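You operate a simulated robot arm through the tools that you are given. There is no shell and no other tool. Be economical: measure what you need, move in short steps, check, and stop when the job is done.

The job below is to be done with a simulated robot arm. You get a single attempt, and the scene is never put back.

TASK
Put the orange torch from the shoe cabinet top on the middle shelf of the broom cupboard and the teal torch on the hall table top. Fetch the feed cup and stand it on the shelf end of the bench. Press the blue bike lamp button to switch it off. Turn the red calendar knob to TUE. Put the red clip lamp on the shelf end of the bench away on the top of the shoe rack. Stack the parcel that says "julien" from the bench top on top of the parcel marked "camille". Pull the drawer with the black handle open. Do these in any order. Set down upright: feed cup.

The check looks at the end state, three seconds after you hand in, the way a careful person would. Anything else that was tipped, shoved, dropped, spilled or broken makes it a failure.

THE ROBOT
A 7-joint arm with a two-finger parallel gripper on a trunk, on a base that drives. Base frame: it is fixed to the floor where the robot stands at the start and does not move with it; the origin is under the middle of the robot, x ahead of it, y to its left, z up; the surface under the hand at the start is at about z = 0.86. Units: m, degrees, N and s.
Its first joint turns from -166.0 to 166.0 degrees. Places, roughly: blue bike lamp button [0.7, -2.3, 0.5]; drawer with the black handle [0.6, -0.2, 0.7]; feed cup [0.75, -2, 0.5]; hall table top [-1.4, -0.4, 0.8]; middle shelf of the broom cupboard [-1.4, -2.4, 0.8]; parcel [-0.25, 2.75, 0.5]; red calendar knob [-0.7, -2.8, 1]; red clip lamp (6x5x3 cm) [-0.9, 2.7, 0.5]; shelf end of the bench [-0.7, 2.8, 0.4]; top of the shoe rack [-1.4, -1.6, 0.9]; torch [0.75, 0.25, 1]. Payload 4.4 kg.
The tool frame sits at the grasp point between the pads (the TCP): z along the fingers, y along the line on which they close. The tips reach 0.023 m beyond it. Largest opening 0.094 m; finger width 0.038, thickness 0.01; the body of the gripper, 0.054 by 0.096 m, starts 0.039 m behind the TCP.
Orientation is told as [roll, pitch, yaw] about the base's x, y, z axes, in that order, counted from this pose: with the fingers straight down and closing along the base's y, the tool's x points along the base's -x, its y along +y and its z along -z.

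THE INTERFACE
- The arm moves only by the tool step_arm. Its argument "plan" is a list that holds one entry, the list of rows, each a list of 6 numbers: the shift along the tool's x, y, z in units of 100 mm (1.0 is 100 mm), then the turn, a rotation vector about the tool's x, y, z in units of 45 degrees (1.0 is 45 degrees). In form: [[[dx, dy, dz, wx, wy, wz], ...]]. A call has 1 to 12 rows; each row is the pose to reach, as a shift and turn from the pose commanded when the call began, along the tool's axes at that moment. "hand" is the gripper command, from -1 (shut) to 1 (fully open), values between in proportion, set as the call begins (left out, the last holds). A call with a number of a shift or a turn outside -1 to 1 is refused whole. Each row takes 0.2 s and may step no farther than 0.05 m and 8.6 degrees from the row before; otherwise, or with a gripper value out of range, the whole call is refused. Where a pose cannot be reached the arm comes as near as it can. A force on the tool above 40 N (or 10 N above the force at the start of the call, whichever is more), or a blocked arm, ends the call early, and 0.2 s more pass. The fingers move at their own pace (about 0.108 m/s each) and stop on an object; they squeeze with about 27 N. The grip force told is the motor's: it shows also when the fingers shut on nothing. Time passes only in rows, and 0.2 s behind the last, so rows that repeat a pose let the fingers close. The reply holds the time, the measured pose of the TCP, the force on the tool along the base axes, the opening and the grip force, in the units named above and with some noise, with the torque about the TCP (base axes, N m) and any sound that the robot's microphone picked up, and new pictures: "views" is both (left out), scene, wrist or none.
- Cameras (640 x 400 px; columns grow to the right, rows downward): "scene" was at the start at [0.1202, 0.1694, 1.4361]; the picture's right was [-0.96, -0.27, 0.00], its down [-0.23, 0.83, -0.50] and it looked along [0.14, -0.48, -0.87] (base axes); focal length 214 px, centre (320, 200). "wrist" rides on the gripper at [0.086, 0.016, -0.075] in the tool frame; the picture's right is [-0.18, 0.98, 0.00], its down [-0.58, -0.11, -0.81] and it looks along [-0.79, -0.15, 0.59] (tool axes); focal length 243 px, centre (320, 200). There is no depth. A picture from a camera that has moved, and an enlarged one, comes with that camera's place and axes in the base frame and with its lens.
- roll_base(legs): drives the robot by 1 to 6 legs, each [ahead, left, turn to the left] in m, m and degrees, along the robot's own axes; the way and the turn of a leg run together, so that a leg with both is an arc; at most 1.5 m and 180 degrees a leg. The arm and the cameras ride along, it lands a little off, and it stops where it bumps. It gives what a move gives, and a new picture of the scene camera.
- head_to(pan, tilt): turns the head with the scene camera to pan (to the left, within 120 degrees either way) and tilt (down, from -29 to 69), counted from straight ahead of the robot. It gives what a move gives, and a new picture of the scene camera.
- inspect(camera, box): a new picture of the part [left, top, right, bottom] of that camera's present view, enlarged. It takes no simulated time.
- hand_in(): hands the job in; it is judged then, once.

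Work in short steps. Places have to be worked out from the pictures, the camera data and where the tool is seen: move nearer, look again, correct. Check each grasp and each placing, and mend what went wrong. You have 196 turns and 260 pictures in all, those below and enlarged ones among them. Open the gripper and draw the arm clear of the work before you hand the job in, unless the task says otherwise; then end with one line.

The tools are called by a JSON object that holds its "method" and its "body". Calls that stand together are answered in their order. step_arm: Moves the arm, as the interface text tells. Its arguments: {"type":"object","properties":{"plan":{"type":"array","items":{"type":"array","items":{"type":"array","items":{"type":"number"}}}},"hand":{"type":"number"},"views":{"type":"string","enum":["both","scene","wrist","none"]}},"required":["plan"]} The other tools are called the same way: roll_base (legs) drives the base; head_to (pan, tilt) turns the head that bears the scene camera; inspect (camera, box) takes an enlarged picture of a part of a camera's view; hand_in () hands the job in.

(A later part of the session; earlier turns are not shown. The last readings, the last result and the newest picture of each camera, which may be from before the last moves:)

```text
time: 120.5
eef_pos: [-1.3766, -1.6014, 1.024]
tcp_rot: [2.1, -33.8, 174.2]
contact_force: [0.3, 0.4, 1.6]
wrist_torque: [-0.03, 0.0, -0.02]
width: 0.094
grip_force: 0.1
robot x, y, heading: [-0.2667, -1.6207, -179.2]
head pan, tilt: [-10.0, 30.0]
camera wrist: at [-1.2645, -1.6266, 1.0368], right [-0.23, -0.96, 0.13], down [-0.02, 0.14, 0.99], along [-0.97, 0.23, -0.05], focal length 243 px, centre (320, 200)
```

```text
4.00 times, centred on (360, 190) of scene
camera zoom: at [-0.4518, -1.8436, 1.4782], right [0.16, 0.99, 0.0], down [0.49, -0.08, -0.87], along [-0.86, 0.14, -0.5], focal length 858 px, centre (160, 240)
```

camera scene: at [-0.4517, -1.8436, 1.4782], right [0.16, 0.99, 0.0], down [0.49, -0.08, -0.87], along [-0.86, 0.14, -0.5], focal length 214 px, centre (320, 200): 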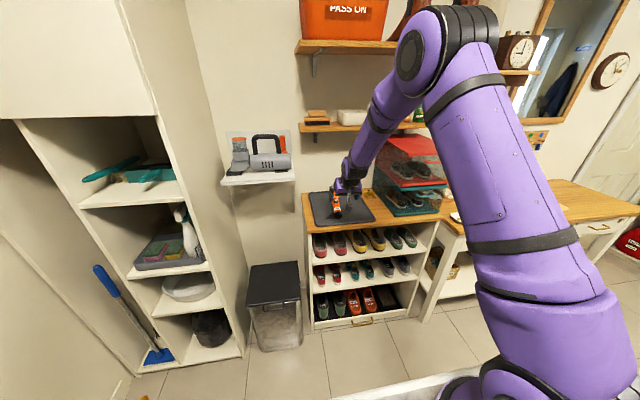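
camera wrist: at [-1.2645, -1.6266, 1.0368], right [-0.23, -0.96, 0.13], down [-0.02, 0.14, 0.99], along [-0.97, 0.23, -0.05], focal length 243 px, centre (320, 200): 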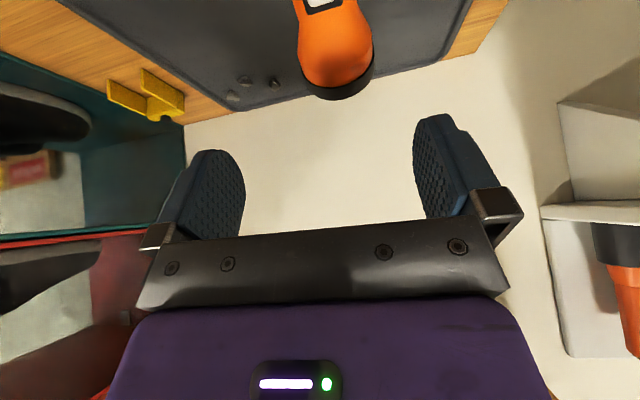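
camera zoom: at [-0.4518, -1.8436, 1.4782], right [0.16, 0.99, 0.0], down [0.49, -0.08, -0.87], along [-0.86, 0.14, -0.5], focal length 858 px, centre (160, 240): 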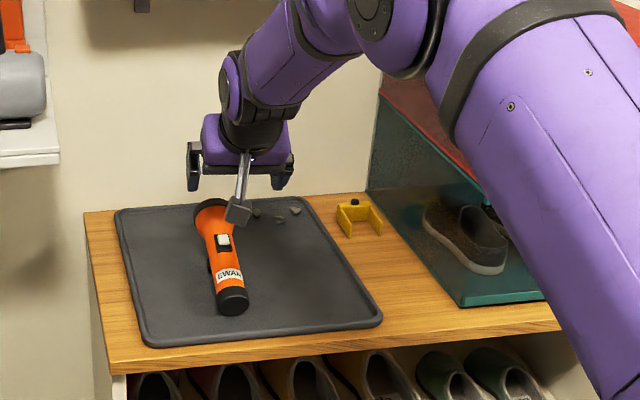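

Head is centred between the fingers. I descend 10 cm along the tool axis and close.

{"method": "step_arm", "body": {"plan": [[[0.02, 0.05, 0.4, 0, 0, 0], [0.05, 0.1, 0.75, 0, 0, 0], [0.07, 0.1, 1.0, 0, 0, 0]]], "views": "none"}}

{"method": "step_arm", "body": {"plan": [[[0, 0, 0, 0, 0, 0], [0, 0, 0, 0, 0, 0], [0, 0, 0, 0, 0, 0]]], "hand": -1, "views": "wrist"}}

{"method": "inspect", "body": {"camera": "scene", "box": [290, 140, 430, 240]}}

```text
time: 121.3
eef_pos: [-1.4245, -1.6134, 0.9376]
tcp_rot: [2.1, -34.0, 174.2]
contact_force: [-0.1, -0.1, 0.9]
wrist_torque: [-0.01, -0.01, 0.03]
width: 0.0937
grip_force: 0.1
robot x, y, heading: [-0.2684, -1.6184, -179.2]
head pan, tilt: [-10.0, 30.0]
```

```text
time: 122.1
eef_pos: [-1.4256, -1.6112, 0.9368]
tcp_rot: [2.1, -33.8, 174.3]
contact_force: [-0.9, 1.4, 0.2]
wrist_torque: [0.08, 0.07, 0.05]
width: 0.0535
grip_force: 27.5
robot x, y, heading: [-0.2697, -1.6189, -178.8]
head pan, tilt: [-10.0, 30.0]
camera wrist: at [-1.3131, -1.6375, 0.9508], right [-0.23, -0.96, 0.13], down [-0.02, 0.14, 0.99], along [-0.97, 0.23, -0.05], focal length 243 px, centre (320, 200)
```

wrist: 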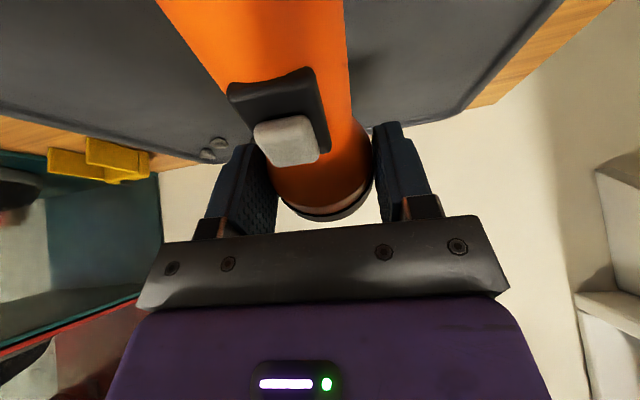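

```text
4.00 times, centred on (360, 190) of scene
camera zoom: at [-0.4524, -1.8435, 1.4782], right [0.16, 0.99, 0.0], down [0.49, -0.08, -0.87], along [-0.86, 0.14, -0.5], focal length 858 px, centre (160, 240)
```

zoom: 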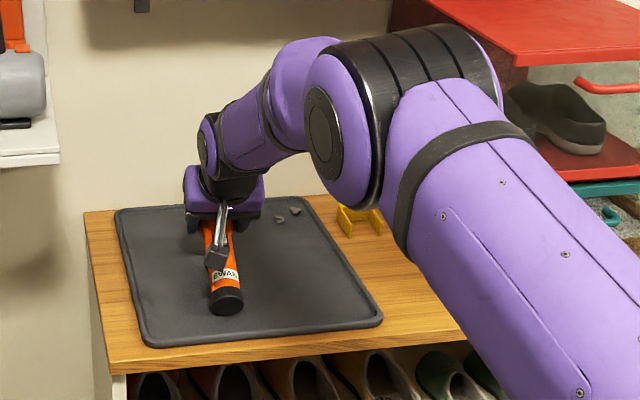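

Gripped. I lift, pull back, and rotate the hand toward horizontal so the torch comes upright.

{"method": "step_arm", "body": {"plan": [[[-0.2, 0, -0.3, 0, 0, 0], [-0.4, 0, -0.6, 0, 0, 0], [-0.56, 0, -0.85, 0, 0, 0], [-0.2, 0, -0.98, 0, -0.15, 0], [0.1, 0, -1.0, 0, -0.33, 0], [0.3, 0, -1.0, 0, -0.5, 0], [0.4, 0, -1.0, 0, -0.68, 0], [0.5, 0, -1.0, 0, -0.84, 0], [0.5, 0, -1.0, 0, -1.0, 0]]], "views": "none"}}

{"method": "step_arm", "body": {"plan": [[[0, 0, 0, 0, -0.17, 0], [0, 0, 0, 0, -0.3, 0], [0, 0, 0, 0, -0.42, 0]]], "views": "both"}}

{"method": "inspect", "body": {"camera": "scene", "box": [290, 120, 430, 220]}}

```text
time: 124.1
eef_pos: [-1.3284, -1.6164, 0.9925]
tcp_rot: [8.8, -79.1, 166.9]
contact_force: [0.4, 3.7, 10.2]
wrist_torque: [0.5, -0.55, 0.22]
width: 0.0535
grip_force: 26.5
robot x, y, heading: [-0.2704, -1.6207, -178.9]
head pan, tilt: [-10.0, 30.0]
```

```text
time: 124.7
eef_pos: [-1.3278, -1.6177, 0.9964]
tcp_rot: [104.2, -88.1, 71.3]
contact_force: [5.2, -1.1, 12.6]
wrist_torque: [-0.12, -1.19, 0.02]
width: 0.0534
grip_force: 26.9
robot x, y, heading: [-0.2689, -1.6163, -178.9]
head pan, tilt: [-10.0, 30.0]
stopped in row 2: the force on the tool passed its limit at 44 N (the readings are from after the stop); the commanded pose is now the measured one
camera scene: at [-0.4512, -1.8436, 1.4783], right [0.16, 0.99, 0.0], down [0.49, -0.08, -0.87], along [-0.86, 0.14, -0.5], focal length 214 px, centre (320, 200)
camera wrist: at [-1.2565, -1.6431, 0.9089], right [-0.07, -0.97, 0.22], down [0.82, 0.06, 0.57], along [-0.57, 0.22, 0.79], focal length 243 px, centre (320, 200)
```

scene: 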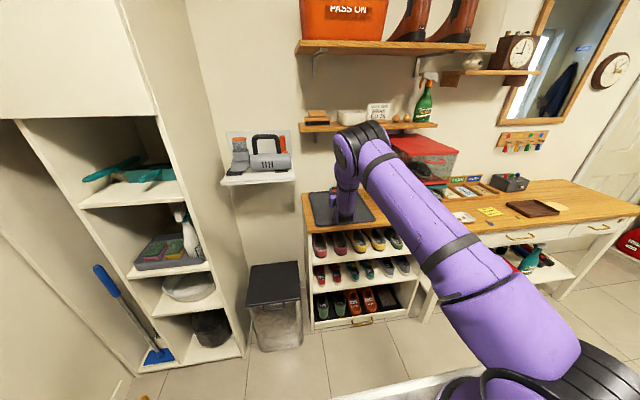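
wrist: 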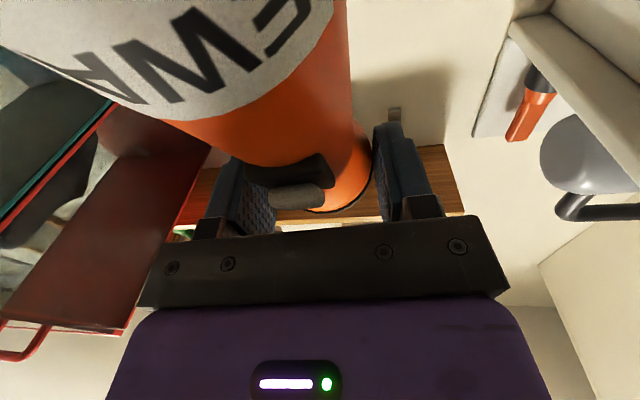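

```text
4.00 times, centred on (360, 170) of scene
camera zoom: at [-0.4512, -1.8436, 1.4783], right [0.16, 0.99, 0.0], down [0.49, -0.08, -0.87], along [-0.86, 0.14, -0.5], focal length 858 px, centre (160, 320)
```

zoom: 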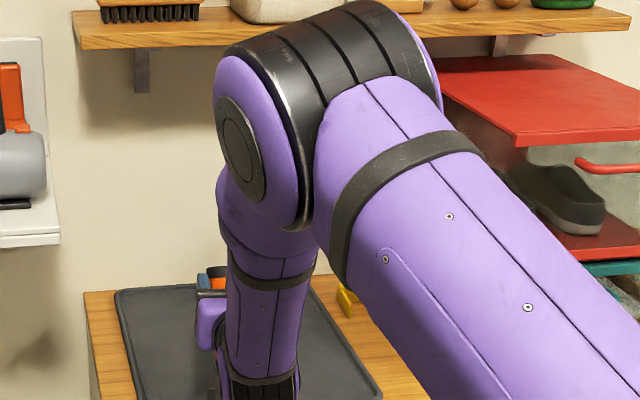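

I lowered too far while rotating and the tail dragged on the mat. I lift straight up and check the torch's angle in the grip.

{"method": "step_arm", "body": {"plan": [[[-0.4, 0, -0.1, 0, 0, 0], [-0.8, 0, -0.3, 0, 0, 0], [-1.0, 0, -0.6, 0, 0, 0], [-1.0, 0, -0.9, 0, 0, 0]]], "views": "wrist"}}

{"method": "inspect", "body": {"camera": "scene", "box": [290, 120, 430, 220]}}

```text
time: 125.7
eef_pos: [-1.2385, -1.6213, 1.0942]
tcp_rot: [97.4, -88.2, 78.1]
contact_force: [-0.3, -0.5, -2.8]
wrist_torque: [-0.01, 0.08, 0.02]
width: 0.0537
grip_force: 27.1
robot x, y, heading: [-0.2741, -1.6172, -178.9]
head pan, tilt: [-10.0, 30.0]
camera wrist: at [-1.1662, -1.6461, 1.0072], right [-0.08, -0.97, 0.21], down [0.82, 0.06, 0.57], along [-0.57, 0.22, 0.79], focal length 243 px, centre (320, 200)
```

wrist: 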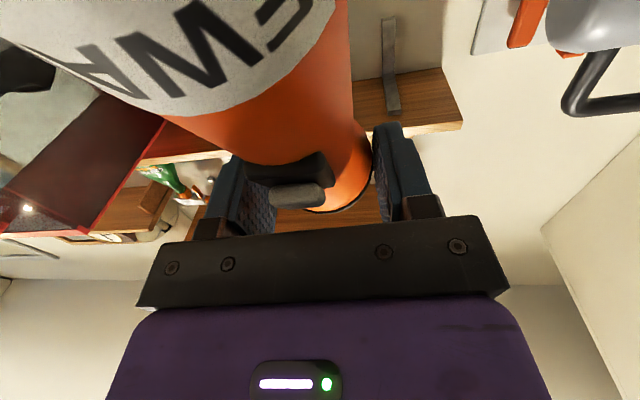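

```text
4.00 times, centred on (360, 170) of scene
camera zoom: at [-0.4526, -1.8436, 1.4781], right [0.16, 0.99, 0.0], down [0.49, -0.08, -0.87], along [-0.86, 0.14, -0.5], focal length 858 px, centre (160, 320)
```

zoom: 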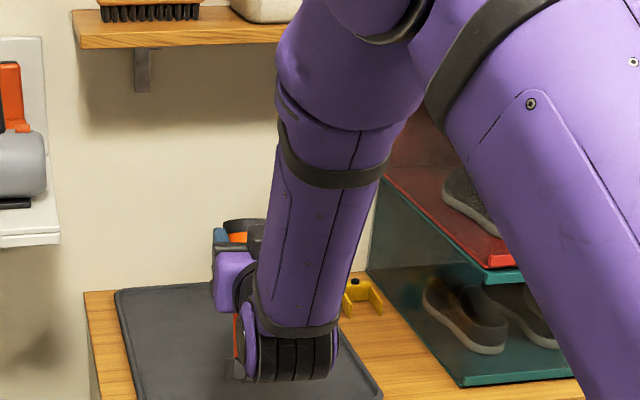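

The torch has swung about 30° in the grip (tail toward the robot). I'll touch the tail to the middle of the mat and draw the hand back to stand it upright. First forward over the mat.

{"method": "step_arm", "body": {"plan": [[[0, 0.03, 0.4, 0, 0, 0], [0, 0.06, 0.8, 0, 0, 0], [0.2, 0.08, 1.0, 0, 0, 0]]], "views": "none"}}

{"method": "step_arm", "body": {"plan": [[[0.2, 0.03, 0.4, 0, 0, 0], [0.5, 0.06, 0.8, 0, 0, 0], [0.8, 0.06, 0.9, 0, 0, 0]]], "views": "wrist"}}

{"method": "inspect", "body": {"camera": "scene", "box": [290, 120, 430, 240]}}

```text
time: 126.5
eef_pos: [-1.337, -1.6227, 1.0762]
tcp_rot: [99.3, -88.1, 76.2]
contact_force: [0.7, -0.3, -0.7]
wrist_torque: [0.01, -0.02, -0.01]
width: 0.0538
grip_force: 26.9
robot x, y, heading: [-0.2698, -1.6167, -178.8]
head pan, tilt: [-10.0, 30.0]
```

```text
time: 127.3
eef_pos: [-1.4292, -1.6243, 0.9957]
tcp_rot: [99.6, -88.2, 75.9]
contact_force: [-0.1, 0.0, -1.0]
wrist_torque: [0.02, 0.01, 0.05]
width: 0.0538
grip_force: 27.2
robot x, y, heading: [-0.2671, -1.6172, -178.8]
head pan, tilt: [-10.0, 30.0]
camera wrist: at [-1.3561, -1.6497, 0.9089], right [-0.08, -0.97, 0.22], down [0.82, 0.06, 0.57], along [-0.57, 0.22, 0.79], focal length 243 px, centre (320, 200)
```

wrist: 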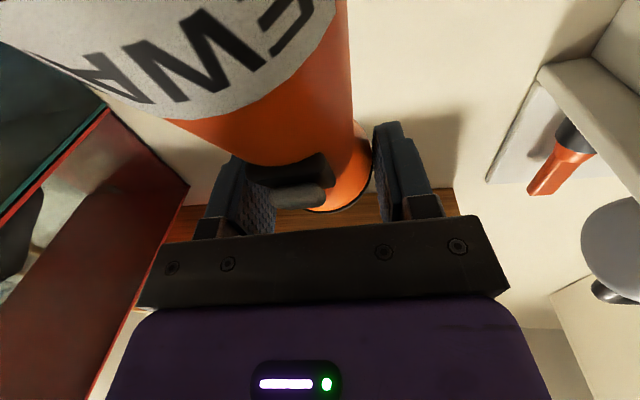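

```text
3.33 times, centred on (360, 180) of scene
camera zoom: at [-0.452, -1.8436, 1.4782], right [0.16, 0.99, 0.0], down [0.49, -0.08, -0.87], along [-0.86, 0.14, -0.5], focal length 715 px, centre (187, 267)
```

zoom: 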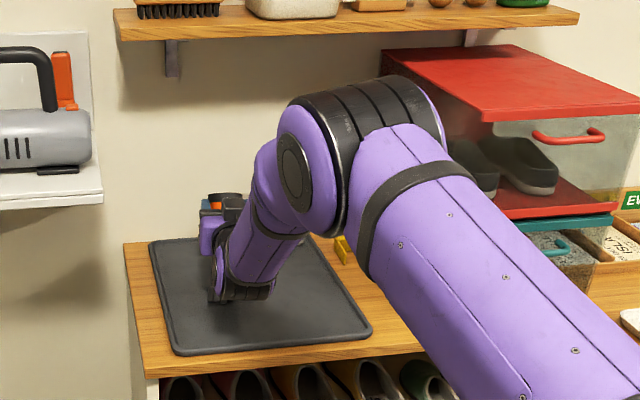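

Now I lower until the tail touches the mat.

{"method": "step_arm", "body": {"plan": [[[0.06, 0, 0, 0, 0, 0], [0.12, 0, 0, 0, 0, 0], [0.18, 0, 0, 0, 0, 0], [0.24, 0, 0, 0, 0, 0]]], "views": "none"}}

```text
time: 127.8
eef_pos: [-1.4304, -1.6248, 0.997]
tcp_rot: [119.2, -87.8, 56.3]
contact_force: [1.3, -0.3, 12.7]
wrist_torque: [-0.08, -0.64, 0.01]
width: 0.0534
grip_force: 26.7
robot x, y, heading: [-0.2674, -1.6236, -178.8]
head pan, tilt: [-10.0, 30.0]
stopped in row 2: the force on the tool passed its limit at 46 N (the readings are from after the stop); the commanded pose is now the measured one
```

Contact already at z≈0.997, so the tilt is only about 15–20°. I draw the hand back 4 cm to swing it upright.

{"method": "step_arm", "body": {"plan": [[[-0.01, 0, -0.1, 0, 0, 0], [-0.02, 0, -0.2, 0, 0, 0], [-0.02, 0, -0.3, 0, 0, 0], [-0.02, 0, -0.4, 0, 0, 0]]], "views": "both"}}

{"method": "inspect", "body": {"camera": "scene", "box": [300, 150, 400, 230]}}

```text
time: 128.8
eef_pos: [-1.3901, -1.6255, 0.9949]
tcp_rot: [114.1, -88.1, 61.3]
contact_force: [-5.2, 6.1, 15.6]
wrist_torque: [0.67, 0.74, -0.04]
width: 0.0534
grip_force: 27.0
robot x, y, heading: [-0.2667, -1.6204, -179.2]
head pan, tilt: [-10.0, 30.0]
camera scene: at [-0.4513, -1.8433, 1.4783], right [0.16, 0.99, 0.0], down [0.49, -0.08, -0.87], along [-0.86, 0.14, -0.5], focal length 214 px, centre (320, 200)
camera wrist: at [-1.3184, -1.6509, 0.9074], right [-0.07, -0.97, 0.21], down [0.82, 0.06, 0.57], along [-0.56, 0.22, 0.8], focal length 243 px, centre (320, 200)
```

scene: 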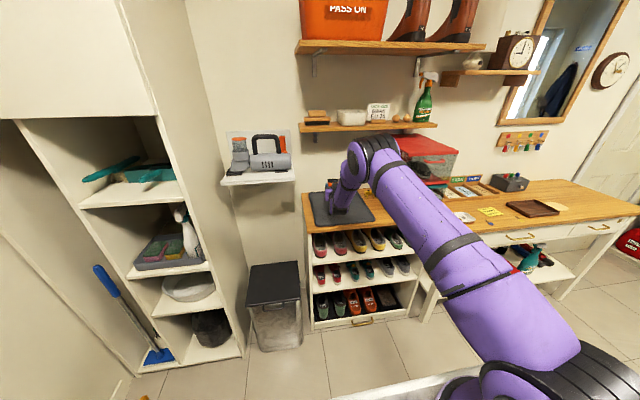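
wrist: 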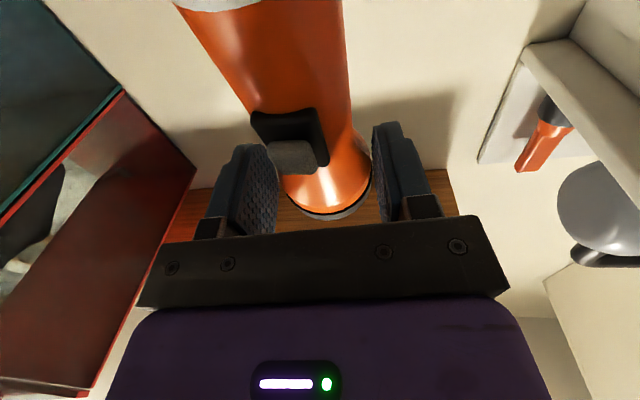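

```text
5.00 times, centred on (350, 190) of scene
camera zoom: at [-0.4513, -1.8433, 1.4783], right [0.16, 0.99, 0.0], down [0.49, -0.08, -0.87], along [-0.86, 0.14, -0.5], focal length 1072 px, centre (170, 250)
```

zoom: 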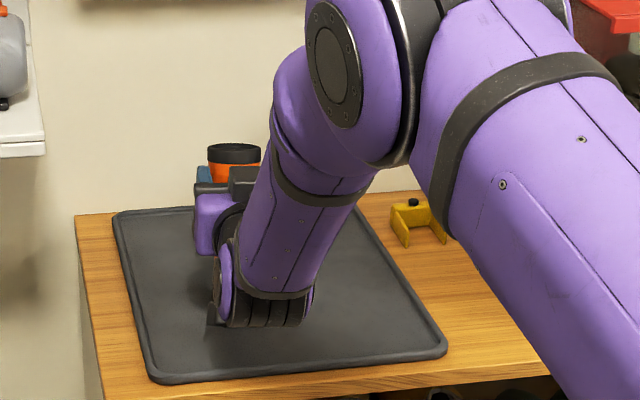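

The torch now looks upright on the middle of the mat. I release, back straight off, and check that it stands.

{"method": "step_arm", "body": {"plan": [[[0, 0, 0, 0, 0, 0], [0, 0, 0, 0, 0, 0], [0, 0, 0, 0, 0, 0]]], "hand": 1, "views": "wrist"}}

{"method": "step_arm", "body": {"plan": [[[0, 0, -0.3, 0, 0, 0], [0, 0, -0.6, 0, 0, 0], [0, 0, -0.9, 0, 0, 0]]], "views": "wrist"}}

{"method": "inspect", "body": {"camera": "scene", "box": [300, 150, 400, 230]}}

```text
time: 129.6
eef_pos: [-1.3911, -1.6281, 0.9944]
tcp_rot: [112.0, -88.0, 63.6]
contact_force: [0.6, 0.6, 0.5]
wrist_torque: [0.01, -0.02, 0.0]
width: 0.0941
grip_force: 0.1
robot x, y, heading: [-0.2694, -1.6193, -178.8]
head pan, tilt: [-10.0, 30.0]
camera wrist: at [-1.3186, -1.6525, 0.9068], right [-0.07, -0.97, 0.22], down [0.82, 0.06, 0.57], along [-0.57, 0.22, 0.79], focal length 243 px, centre (320, 200)
```

wrist: 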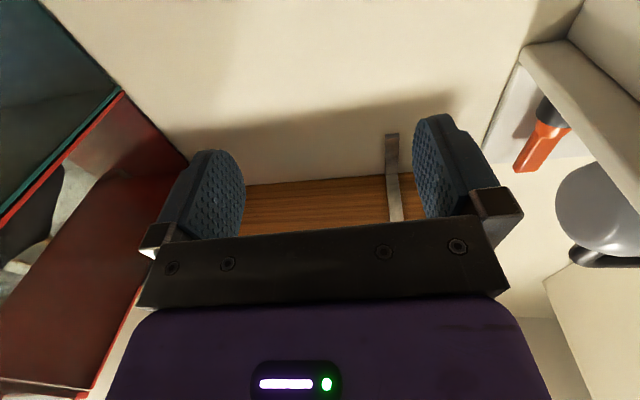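

```text
time: 130.4
eef_pos: [-1.3022, -1.6339, 0.9942]
tcp_rot: [112.1, -88.1, 63.6]
contact_force: [0.2, 0.6, -0.3]
wrist_torque: [0.05, 0.01, -0.03]
width: 0.0937
grip_force: 0.0
robot x, y, heading: [-0.2637, -1.6195, -179.0]
head pan, tilt: [-10.0, 30.0]
camera wrist: at [-1.2303, -1.6594, 0.9059], right [-0.07, -0.97, 0.22], down [0.82, 0.06, 0.57], along [-0.57, 0.22, 0.8], focal length 243 px, centre (320, 200)
```

wrist: 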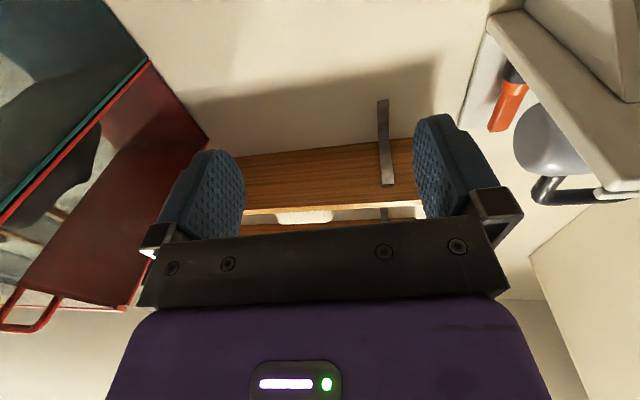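

```text
5.00 times, centred on (350, 190) of scene
camera zoom: at [-0.4522, -1.8435, 1.4781], right [0.16, 0.99, 0.0], down [0.49, -0.08, -0.87], along [-0.86, 0.14, -0.5], focal length 1072 px, centre (170, 250)
```

zoom: 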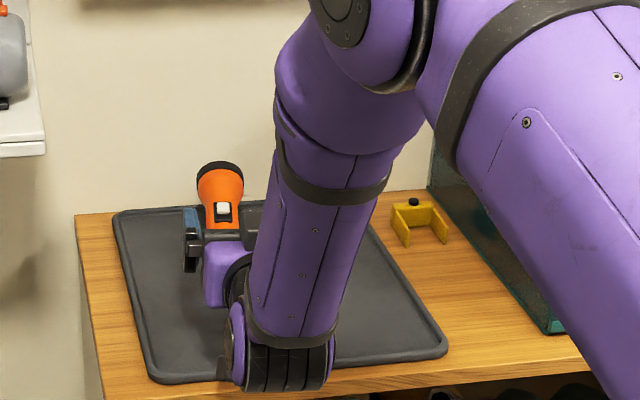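

It toppled back onto its clip again (it was still leaning). I'll regrasp the head as before but lift well clear before rotating. Raise and re-tilt the hand first.

{"method": "step_arm", "body": {"plan": [[[-0.2, 0, -0.4, 0, 0, 0], [-0.5, 0, -0.7, 0, 0, 0], [-0.8, 0, -0.9, 0, 0.1, 0], [-1.0, 0, -0.9, 0, 0.28, 0], [-1.0, 0, -0.9, 0, 0.46, 0], [-1.0, 0, -0.9, 0, 0.64, 0], [-1.0, 0, -0.9, 0, 0.82, 0], [-1.0, 0, -0.9, 0, 1.0, 0]]], "views": "none"}}

{"method": "step_arm", "body": {"plan": [[[0, 0, 0, 0, 0.13, 0], [0, 0, 0, 0, 0.26, 0]]], "views": "wrist"}}

{"method": "inspect", "body": {"camera": "scene", "box": [300, 150, 400, 230]}}

```text
time: 132.2
eef_pos: [-1.2073, -1.6388, 1.0929]
tcp_rot: [2.7, -45.6, 173.6]
contact_force: [-0.3, 0.0, -0.7]
wrist_torque: [-0.01, 0.0, -0.02]
width: 0.0942
grip_force: 0.1
robot x, y, heading: [-0.2695, -1.617, -179.1]
head pan, tilt: [-10.0, 30.0]
```

```text
time: 132.8
eef_pos: [-1.209, -1.6385, 1.0916]
tcp_rot: [2.2, -34.1, 174.3]
contact_force: [0.3, -1.0, -0.2]
wrist_torque: [0.01, -0.02, -0.01]
width: 0.0941
grip_force: 0.0
robot x, y, heading: [-0.2713, -1.6207, -178.9]
head pan, tilt: [-10.0, 30.0]
camera wrist: at [-1.0969, -1.6643, 1.105], right [-0.23, -0.96, 0.13], down [-0.02, 0.14, 0.99], along [-0.97, 0.22, -0.05], focal length 243 px, centre (320, 200)
```

wrist: 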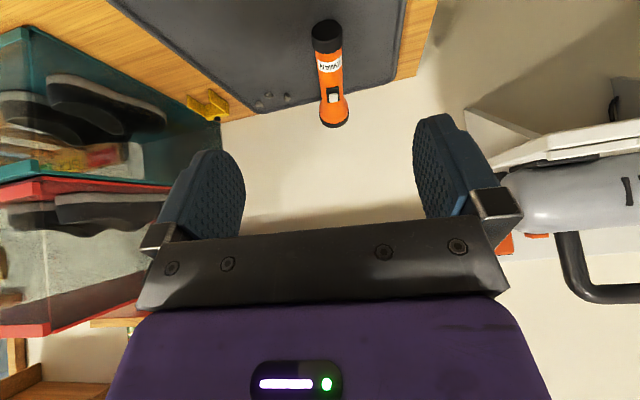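

```text
5.00 times, centred on (350, 190) of scene
camera zoom: at [-0.4517, -1.8436, 1.4782], right [0.16, 0.99, 0.0], down [0.49, -0.08, -0.87], along [-0.86, 0.14, -0.5], focal length 1072 px, centre (170, 250)
```

zoom: 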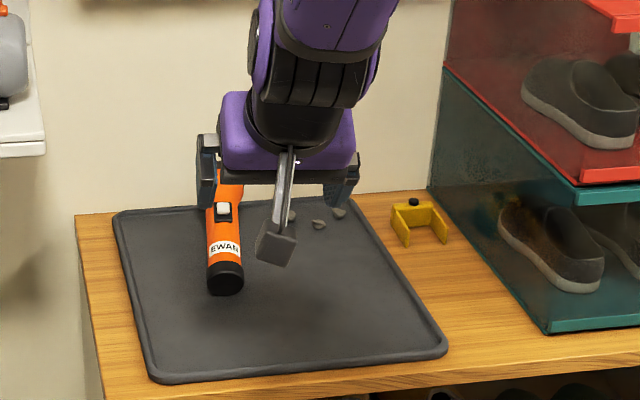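

Torch: tail (−1.407, −1.628), head end (−1.543, −1.612, 0.941). I nudge the base forward 0.1 m and go for the head again.

{"method": "roll_base", "body": {"legs": [[0.1, 0, 0]]}}

{"method": "step_arm", "body": {"plan": [[[-0.35, 0, 0.2, 0, 0, 0], [-0.75, 0, 0.4, 0, 0, 0], [-0.95, 0, 0.8, 0, 0, 0], [-0.98, 0, 1.0, 0, 0, 0]]], "views": "wrist"}}

```text
time: 133.9
eef_pos: [-1.3089, -1.6433, 1.0928]
tcp_rot: [2.1, -34.2, 174.4]
contact_force: [-0.6, 0.7, -1.0]
wrist_torque: [0.0, 0.01, 0.0]
width: 0.0939
grip_force: 0.0
robot x, y, heading: [-0.3733, -1.6188, -179.0]
head pan, tilt: [-10.0, 30.0]
camera scene: at [-0.5516, -1.8458, 1.4782], right [0.15, 0.99, 0.0], down [0.49, -0.08, -0.87], along [-0.86, 0.13, -0.5], focal length 214 px, centre (320, 200)
```

scene: 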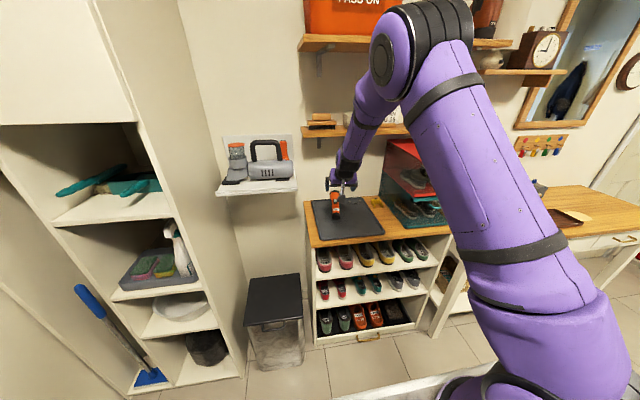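

```text
time: 134.9
eef_pos: [-1.4479, -1.6319, 1.0652]
tcp_rot: [2.3, -34.1, 174.3]
contact_force: [-0.1, 0.0, 0.3]
wrist_torque: [-0.03, -0.01, -0.02]
width: 0.0942
grip_force: 0.1
robot x, y, heading: [-0.3676, -1.6184, -178.7]
head pan, tilt: [-10.0, 30.0]
camera wrist: at [-1.3353, -1.6568, 1.0771], right [-0.23, -0.96, 0.14], down [-0.02, 0.14, 0.99], along [-0.97, 0.22, -0.05], focal length 243 px, centre (320, 200)
```

wrist: 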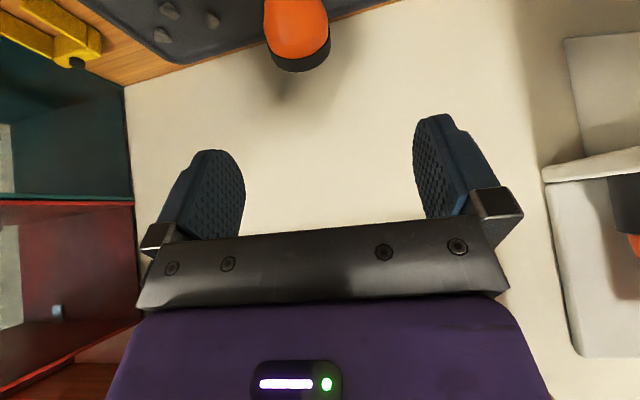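

{"method": "step_arm", "body": {"plan": [[[0.03, -0.05, 0.4, 0, 0, 0], [0.06, -0.12, 0.75, 0, 0, 0], [0.08, -0.15, 1.0, 0, 0, 0]]], "views": "wrist"}}

{"method": "step_arm", "body": {"plan": [[[0, 0, 0.3, 0, 0, 0], [0, 0, 0.52, 0, 0, 0]]], "views": "none"}}

{"method": "step_arm", "body": {"plan": [[[0, 0, 0, 0, 0, 0], [0, 0, 0, 0, 0, 0], [0, 0, 0, 0, 0, 0]]], "hand": -1, "views": "wrist"}}

```text
time: 135.7
eef_pos: [-1.4908, -1.6193, 0.9764]
tcp_rot: [2.2, -34.0, 174.4]
contact_force: [0.7, -0.1, 0.3]
wrist_torque: [0.0, 0.02, 0.03]
width: 0.0941
grip_force: 0.1
robot x, y, heading: [-0.3669, -1.6239, -179.0]
head pan, tilt: [-10.0, 30.0]
camera wrist: at [-1.3798, -1.643, 0.9893], right [-0.23, -0.96, 0.14], down [-0.02, 0.14, 0.99], along [-0.97, 0.22, -0.05], focal length 243 px, centre (320, 200)
```

wrist: 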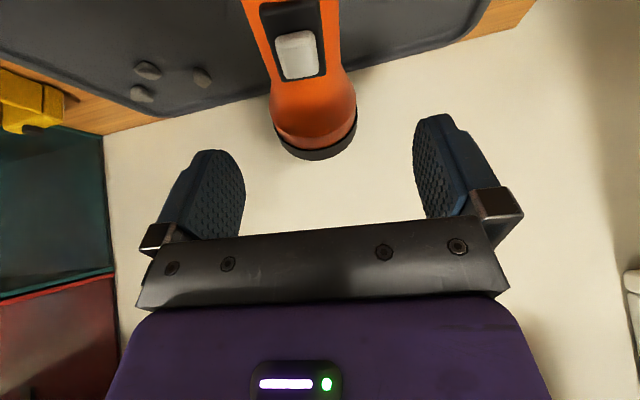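

```text
time: 136.3
eef_pos: [-1.5225, -1.6189, 0.9338]
tcp_rot: [2.3, -34.2, 174.4]
contact_force: [0.2, -0.5, 0.5]
wrist_torque: [0.01, 0.0, -0.01]
width: 0.0943
grip_force: 0.0
robot x, y, heading: [-0.3684, -1.6228, -178.8]
head pan, tilt: [-10.0, 30.0]
```

```text
time: 137.1
eef_pos: [-1.524, -1.6184, 0.9346]
tcp_rot: [2.2, -34.1, 174.4]
contact_force: [-1.8, -0.5, 1.0]
wrist_torque: [-0.06, 0.07, -0.01]
width: 0.054
grip_force: 26.3
robot x, y, heading: [-0.3671, -1.6255, -179.0]
head pan, tilt: [-10.0, 30.0]
camera wrist: at [-1.4116, -1.6431, 0.9466], right [-0.23, -0.96, 0.14], down [-0.02, 0.14, 0.99], along [-0.97, 0.22, -0.05], focal length 243 px, centre (320, 200)
```

wrist: 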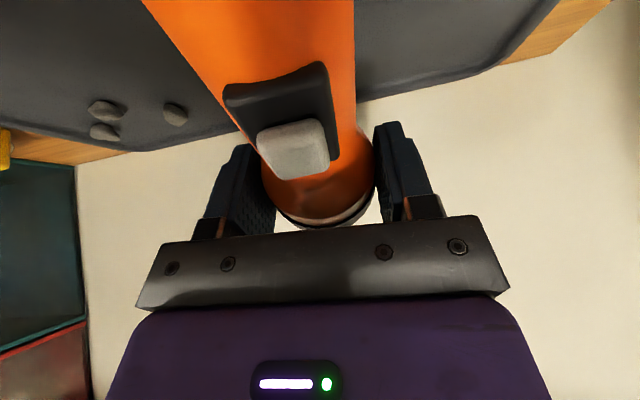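

Gripped. Now lift fully 20 cm before rotating.

{"method": "step_arm", "body": {"plan": [[[-0.2, 0, -0.3, 0, 0, 0], [-0.4, 0, -0.6, 0, 0, 0], [-0.56, 0, -0.83, 0, 0, 0]]], "views": "none"}}

{"method": "step_arm", "body": {"plan": [[[-0.2, 0, -0.3, 0, 0, 0], [-0.4, 0, -0.6, 0, 0, 0], [-0.35, 0, -0.95, 0, 0, 0]]], "views": "none"}}

{"method": "roll_base", "body": {"legs": [[-0.25, 0, 0]]}}

{"method": "step_arm", "body": {"plan": [[[0, 0, 0, 0, -0.167, 0], [0, 0, 0, 0, -0.333, 0], [0, 0, 0, 0, -0.5, 0], [0, 0, 0, 0, -0.667, 0], [0, 0, 0, 0, -0.833, 0], [0, 0, 0, 0, -1.0, 0]]], "views": "none"}}

{"method": "step_arm", "body": {"plan": [[[0, 0, 0, 0, -0.167, 0], [0, 0, 0, 0, -0.3, 0], [0, 0, 0, 0, -0.42, 0]]], "views": "both"}}

```text
time: 137.9
eef_pos: [-1.5222, -1.6179, 1.0337]
tcp_rot: [2.2, -34.1, 174.4]
contact_force: [-0.4, 0.2, -2.0]
wrist_torque: [0.0, 0.08, -0.01]
width: 0.0535
grip_force: 27.0
robot x, y, heading: [-0.3707, -1.622, -179.1]
head pan, tilt: [-10.0, 30.0]
```

```text
time: 138.7
eef_pos: [-1.4985, -1.6137, 1.1304]
tcp_rot: [2.2, -34.0, 174.4]
contact_force: [-1.0, -0.7, -2.3]
wrist_torque: [0.0, 0.15, 0.0]
width: 0.0533
grip_force: 27.1
robot x, y, heading: [-0.368, -1.6196, -178.9]
head pan, tilt: [-10.0, 30.0]
```

```text
time: 140.6
eef_pos: [-1.2443, -1.61, 1.1298]
tcp_rot: [2.1, -34.1, 174.4]
contact_force: [0.3, -0.1, -0.4]
wrist_torque: [0.01, 0.13, -0.01]
width: 0.0532
grip_force: 27.1
robot x, y, heading: [-0.1124, -1.6141, -178.8]
head pan, tilt: [-10.0, 30.0]
camera scene: at [-0.2982, -1.841, 1.4782], right [0.15, 0.99, 0.0], down [0.49, -0.08, -0.87], along [-0.86, 0.13, -0.5], focal length 214 px, centre (320, 200)
```

scene: 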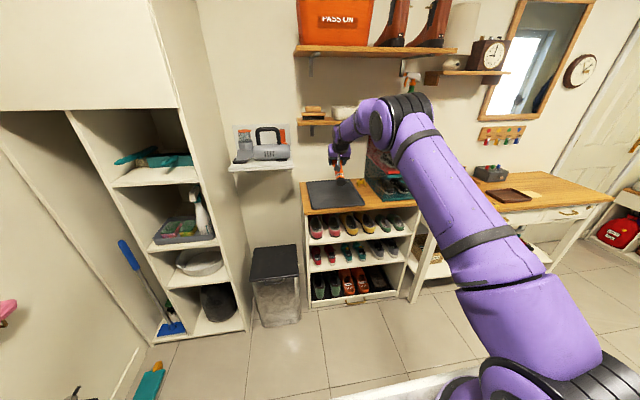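

```text
time: 142.0
eef_pos: [-1.2443, -1.6108, 1.1321]
tcp_rot: [9.8, -79.0, 166.0]
contact_force: [-0.6, 0.5, -1.2]
wrist_torque: [0.02, -0.01, 0.0]
width: 0.0533
grip_force: 27.3
robot x, y, heading: [-0.1152, -1.6146, -179.0]
head pan, tilt: [-10.0, 30.0]
```

```text
time: 142.8
eef_pos: [-1.2447, -1.6116, 1.1314]
tcp_rot: [167.0, -81.7, 8.6]
contact_force: [-0.3, 0.4, -1.0]
wrist_torque: [-0.01, -0.02, 0.01]
width: 0.0534
grip_force: 26.6
robot x, y, heading: [-0.1156, -1.6177, -179.0]
head pan, tilt: [-10.0, 30.0]
camera scene: at [-0.2979, -1.841, 1.4782], right [0.15, 0.99, 0.0], down [0.49, -0.08, -0.87], along [-0.86, 0.13, -0.5], focal length 214 px, centre (320, 200)
camera wrist: at [-1.1842, -1.6351, 1.035], right [-0.05, -0.98, 0.21], down [0.89, 0.06, 0.46], along [-0.46, 0.21, 0.86], focal length 243 px, centre (320, 200)
```

scene: 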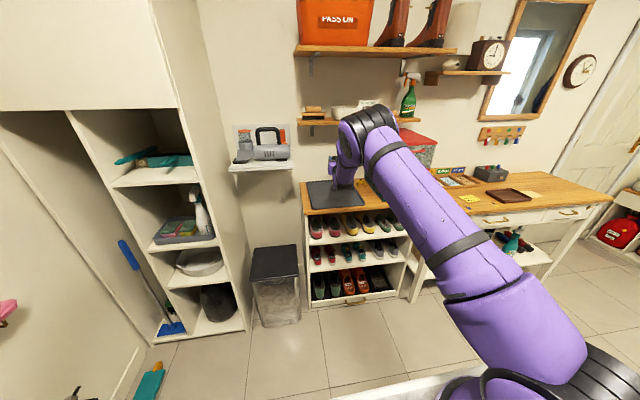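
wrist: 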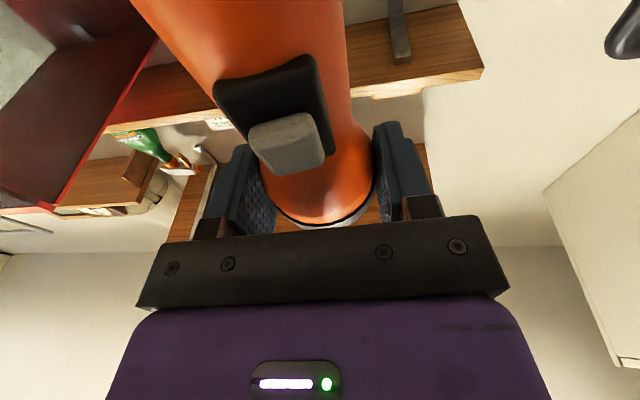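

Pitch is −98° with the torch roughly vertical. I test the stretched posture here (forward and down) to see how low the elbow gets before entering the cupboard.

{"method": "step_arm", "body": {"plan": [[[0.25, 0, 0.35, 0, 0, 0], [0.5, 0, 0.7, 0, 0, 0], [0.75, 0, 1.0, 0, 0, 0]]], "views": "none"}}

{"method": "step_arm", "body": {"plan": [[[0.1, 0, 0.2, 0, 0, 0], [0.2, 0, 0.4, 0, 0, 0]]], "views": "scene"}}

{"method": "inspect", "body": {"camera": "scene", "box": [290, 130, 430, 220]}}

```text
time: 143.6
eef_pos: [-1.3535, -1.6008, 1.0717]
tcp_rot: [166.9, -81.7, 8.5]
contact_force: [0.0, -1.5, -0.3]
wrist_torque: [-0.01, -0.1, 0.0]
width: 0.0534
grip_force: 26.4
robot x, y, heading: [-0.1138, -1.6179, -179.0]
head pan, tilt: [-10.0, 30.0]
```

```text
time: 144.2
eef_pos: [-1.3935, -1.5973, 1.0587]
tcp_rot: [167.3, -81.8, 8.4]
contact_force: [-0.3, 0.1, -0.7]
wrist_torque: [-0.01, -0.04, -0.03]
width: 0.053
grip_force: 27.2
out of reach, approached as far as the arm can: row 2
robot x, y, heading: [-0.1154, -1.6167, -178.8]
head pan, tilt: [-10.0, 30.0]
camera scene: at [-0.2978, -1.8413, 1.4782], right [0.15, 0.99, 0.0], down [0.49, -0.08, -0.87], along [-0.86, 0.13, -0.5], focal length 214 px, centre (320, 200)
```

scene: 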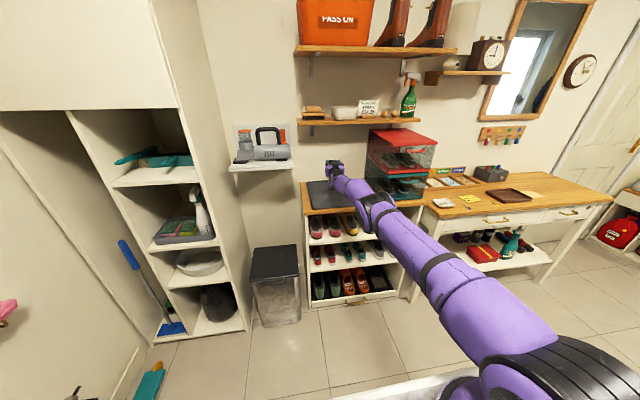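

```text
4.44 times, centred on (360, 175) of scene
camera zoom: at [-0.2978, -1.8413, 1.4782], right [0.15, 0.99, 0.0], down [0.49, -0.08, -0.87], along [-0.86, 0.13, -0.5], focal length 953 px, centre (142, 311)
```

zoom: 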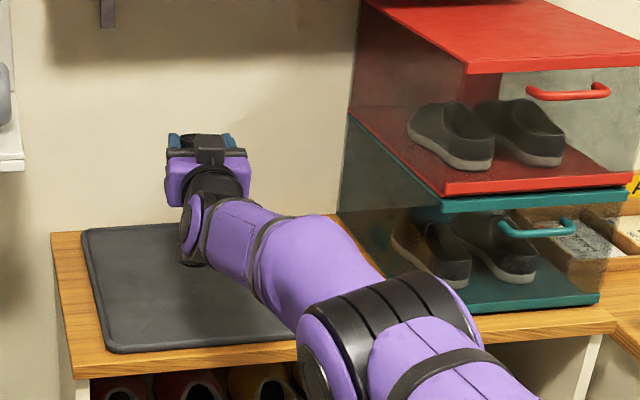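

Stretched out, the arm lies nearly straight and flat — good for entering under the shelf. I back off, strafe to the cupboard line, and set the height there.

{"method": "roll_base", "body": {"legs": [[-0.12, 0, 0], [0, 0.8, -1]]}}

{"method": "head_to", "body": {"pan": 0, "tilt": 35}}

{"method": "inspect", "body": {"camera": "scene", "box": [260, 100, 440, 260]}}

```text
time: 148.0
eef_pos: [-1.2626, -2.1255, 1.0581]
tcp_rot: [169.8, -81.8, 4.8]
contact_force: [8.8, 13.2, -1.0]
wrist_torque: [0.49, -0.35, 1.63]
width: 0.0536
grip_force: 27.4
robot x, y, heading: [0.0152, -2.1623, -179.5]
head pan, tilt: [-10.0, 30.0]
stopped in leg 2: the force on the tool passed its limit at 88 N (the readings are from after the stop); the commanded pose is now the measured one
camera scene: at [-0.1696, -2.3831, 1.4795], right [0.16, 0.99, 0.0], down [0.49, -0.08, -0.87], along [-0.85, 0.14, -0.5], focal length 214 px, centre (320, 200)
```

scene: 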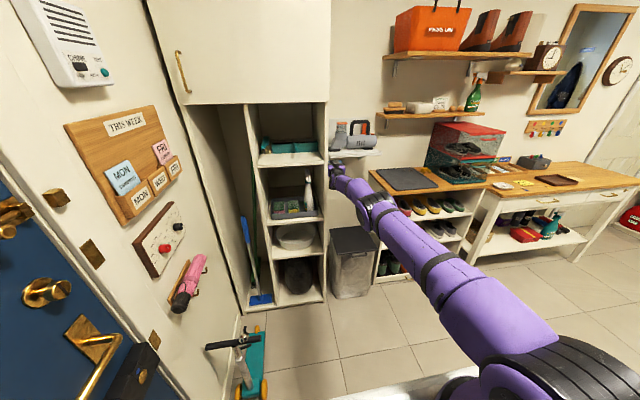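

```text
time: 148.8
eef_pos: [-1.2651, -2.1259, 1.0591]
tcp_rot: [169.7, -81.8, 4.7]
contact_force: [2.3, 19.5, -2.7]
wrist_torque: [0.83, 0.05, 1.78]
width: 0.0532
grip_force: 26.6
robot x, y, heading: [0.0102, -2.1689, -179.2]
head pan, tilt: [0.0, 35.0]
camera scene: at [-0.1699, -2.3992, 1.4719], right [-0.01, 1.0, 0.0], down [0.57, 0.0, -0.82], along [-0.82, -0.01, -0.57], focal length 214 px, centre (320, 200)
```

scene: 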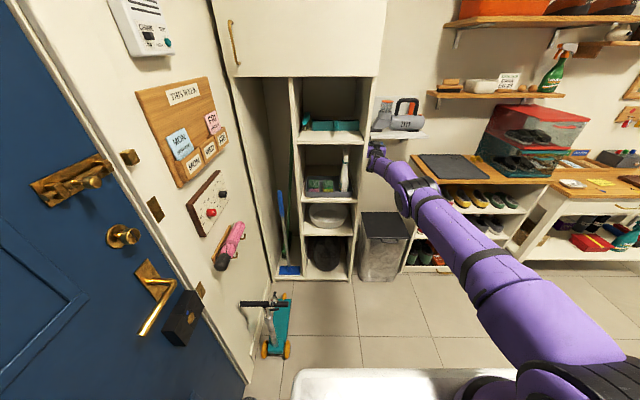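

```text
2.50 times, centred on (350, 180) of scene
camera zoom: at [-0.1699, -2.3992, 1.4719], right [-0.01, 1.0, 0.0], down [0.57, 0.0, -0.82], along [-0.82, -0.01, -0.57], focal length 536 px, centre (245, 250)
```

zoom: 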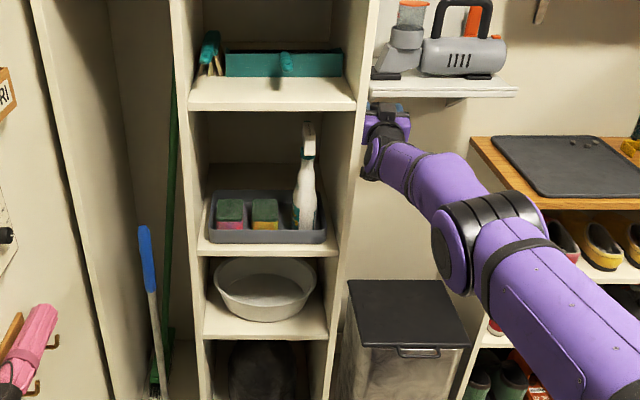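

I hit the cupboard's side panel because I hadn't backed off enough. I move off to the right, then back further, and check the torch in the hand.

{"method": "roll_base", "body": {"legs": [[0, -0.06, 0], [-0.14, 0, 0]]}}

{"method": "inspect", "body": {"camera": "scene", "box": [340, 100, 480, 260]}}

{"method": "inspect", "body": {"camera": "wrist", "box": [0, 0, 640, 400]}}

```text
time: 150.7
eef_pos: [-1.1633, -2.032, 1.0619]
tcp_rot: [171.4, -81.7, 1.5]
contact_force: [-1.2, 0.6, -1.7]
wrist_torque: [-0.03, 0.0, -0.01]
width: 0.053
grip_force: 27.3
robot x, y, heading: [0.1157, -2.1041, 178.8]
head pan, tilt: [0.0, 35.0]
stopped in leg 2: the robot was blocked; the commanded pose is now the measured one
camera scene: at [-0.0822, -2.332, 1.4722], right [0.02, 1.0, 0.0], down [0.58, -0.01, -0.82], along [-0.82, 0.01, -0.58], focal length 214 px, centre (320, 200)
```

scene: 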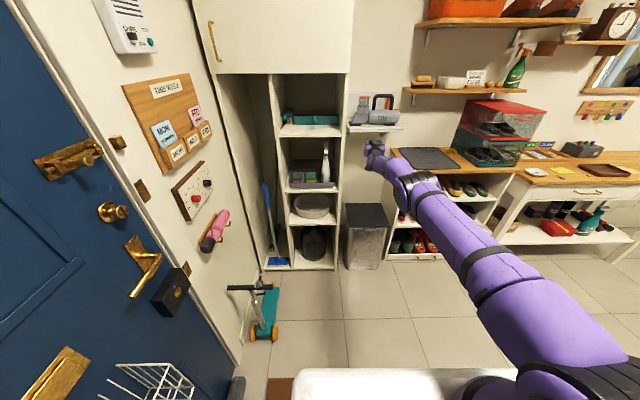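

```text
2.50 times, centred on (410, 180) of scene
camera zoom: at [-0.0822, -2.332, 1.4722], right [0.02, 1.0, 0.0], down [0.58, -0.01, -0.82], along [-0.82, 0.01, -0.58], focal length 536 px, centre (95, 250)
```

zoom: 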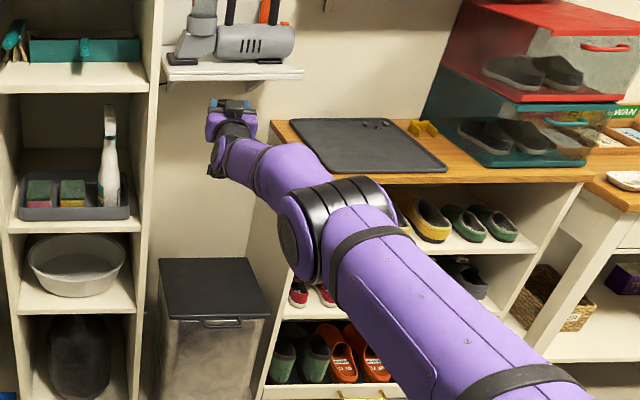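

```text
1.00 times, centred on (320, 200) of wrist (not enlarged: the box is as wide or as high as the picture)
camera zoom: at [-1.1042, -2.058, 0.965], right [-0.09, -0.97, 0.2], down [0.89, 0.01, 0.46], along [-0.45, 0.22, 0.87], focal length 243 px, centre (320, 200)
```

zoom: 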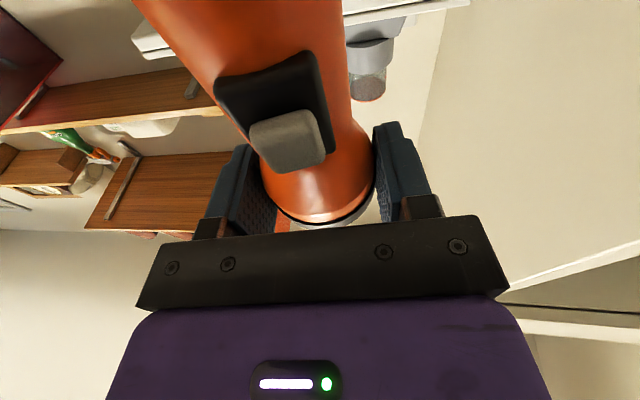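

The robot bumped something behind. I move ahead slightly and look back to see what's there.

{"method": "roll_base", "body": {"legs": [[0.06, 0, 0]]}}

{"method": "head_to", "body": {"pan": 120, "tilt": 45}}

{"method": "head_to", "body": {"pan": -120, "tilt": 45}}

```text
time: 151.7
eef_pos: [-1.2163, -2.0285, 1.0617]
tcp_rot: [171.3, -81.7, 1.5]
contact_force: [-0.4, -0.1, -1.1]
wrist_torque: [-0.04, -0.01, 0.02]
width: 0.053
grip_force: 27.3
robot x, y, heading: [0.0589, -2.1034, 178.9]
head pan, tilt: [0.0, 35.0]
camera scene: at [-0.1326, -2.3312, 1.4717], right [0.02, 1.0, 0.0], down [0.57, -0.01, -0.82], along [-0.82, 0.02, -0.57], focal length 214 px, centre (320, 200)
```

scene: 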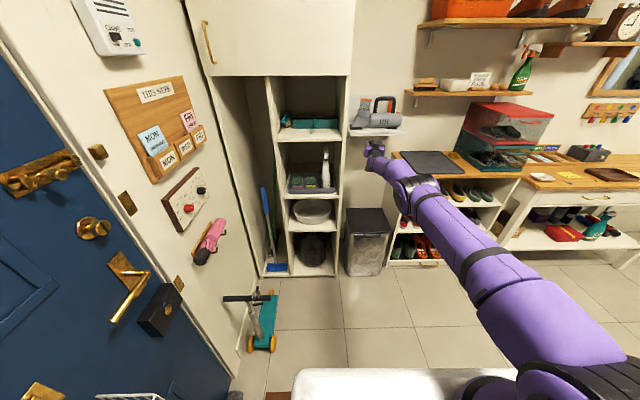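

```text
time: 153.7
eef_pos: [-1.2155, -2.0308, 1.0625]
tcp_rot: [171.9, -81.8, 0.9]
contact_force: [-0.4, 0.7, -1.7]
wrist_torque: [0.01, 0.04, -0.03]
width: 0.0533
grip_force: 26.5
robot x, y, heading: [0.0545, -2.1043, 178.7]
head pan, tilt: [120.0, 45.0]
camera scene: at [-0.0055, -2.4044, 1.457], right [-0.88, -0.48, 0.0], down [-0.34, 0.62, -0.71], along [0.34, -0.62, -0.71], focal length 214 px, centre (320, 200)
```

scene: 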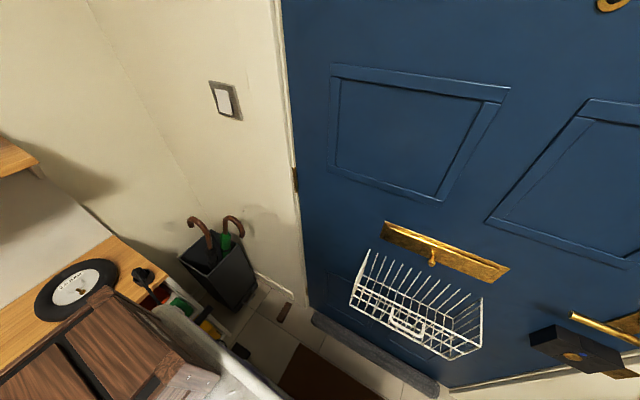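

```text
time: 157.1
eef_pos: [-1.2172, -2.0295, 1.0623]
tcp_rot: [172.0, -81.7, 0.8]
contact_force: [-0.4, -0.3, -1.0]
wrist_torque: [0.06, 0.04, 0.01]
width: 0.0531
grip_force: 27.2
robot x, y, heading: [0.0555, -2.1014, 178.9]
head pan, tilt: [-120.0, 45.0]
camera scene: at [-0.0025, -2.2635, 1.4566], right [0.86, -0.52, 0.0], down [-0.37, -0.61, -0.71], along [0.37, 0.6, -0.71], focal length 214 px, centre (320, 200)
```

scene: 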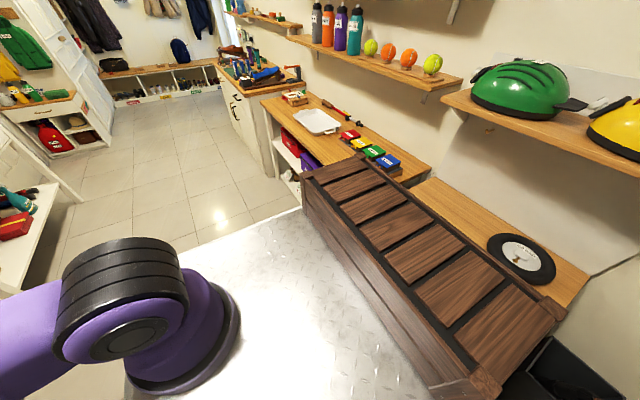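

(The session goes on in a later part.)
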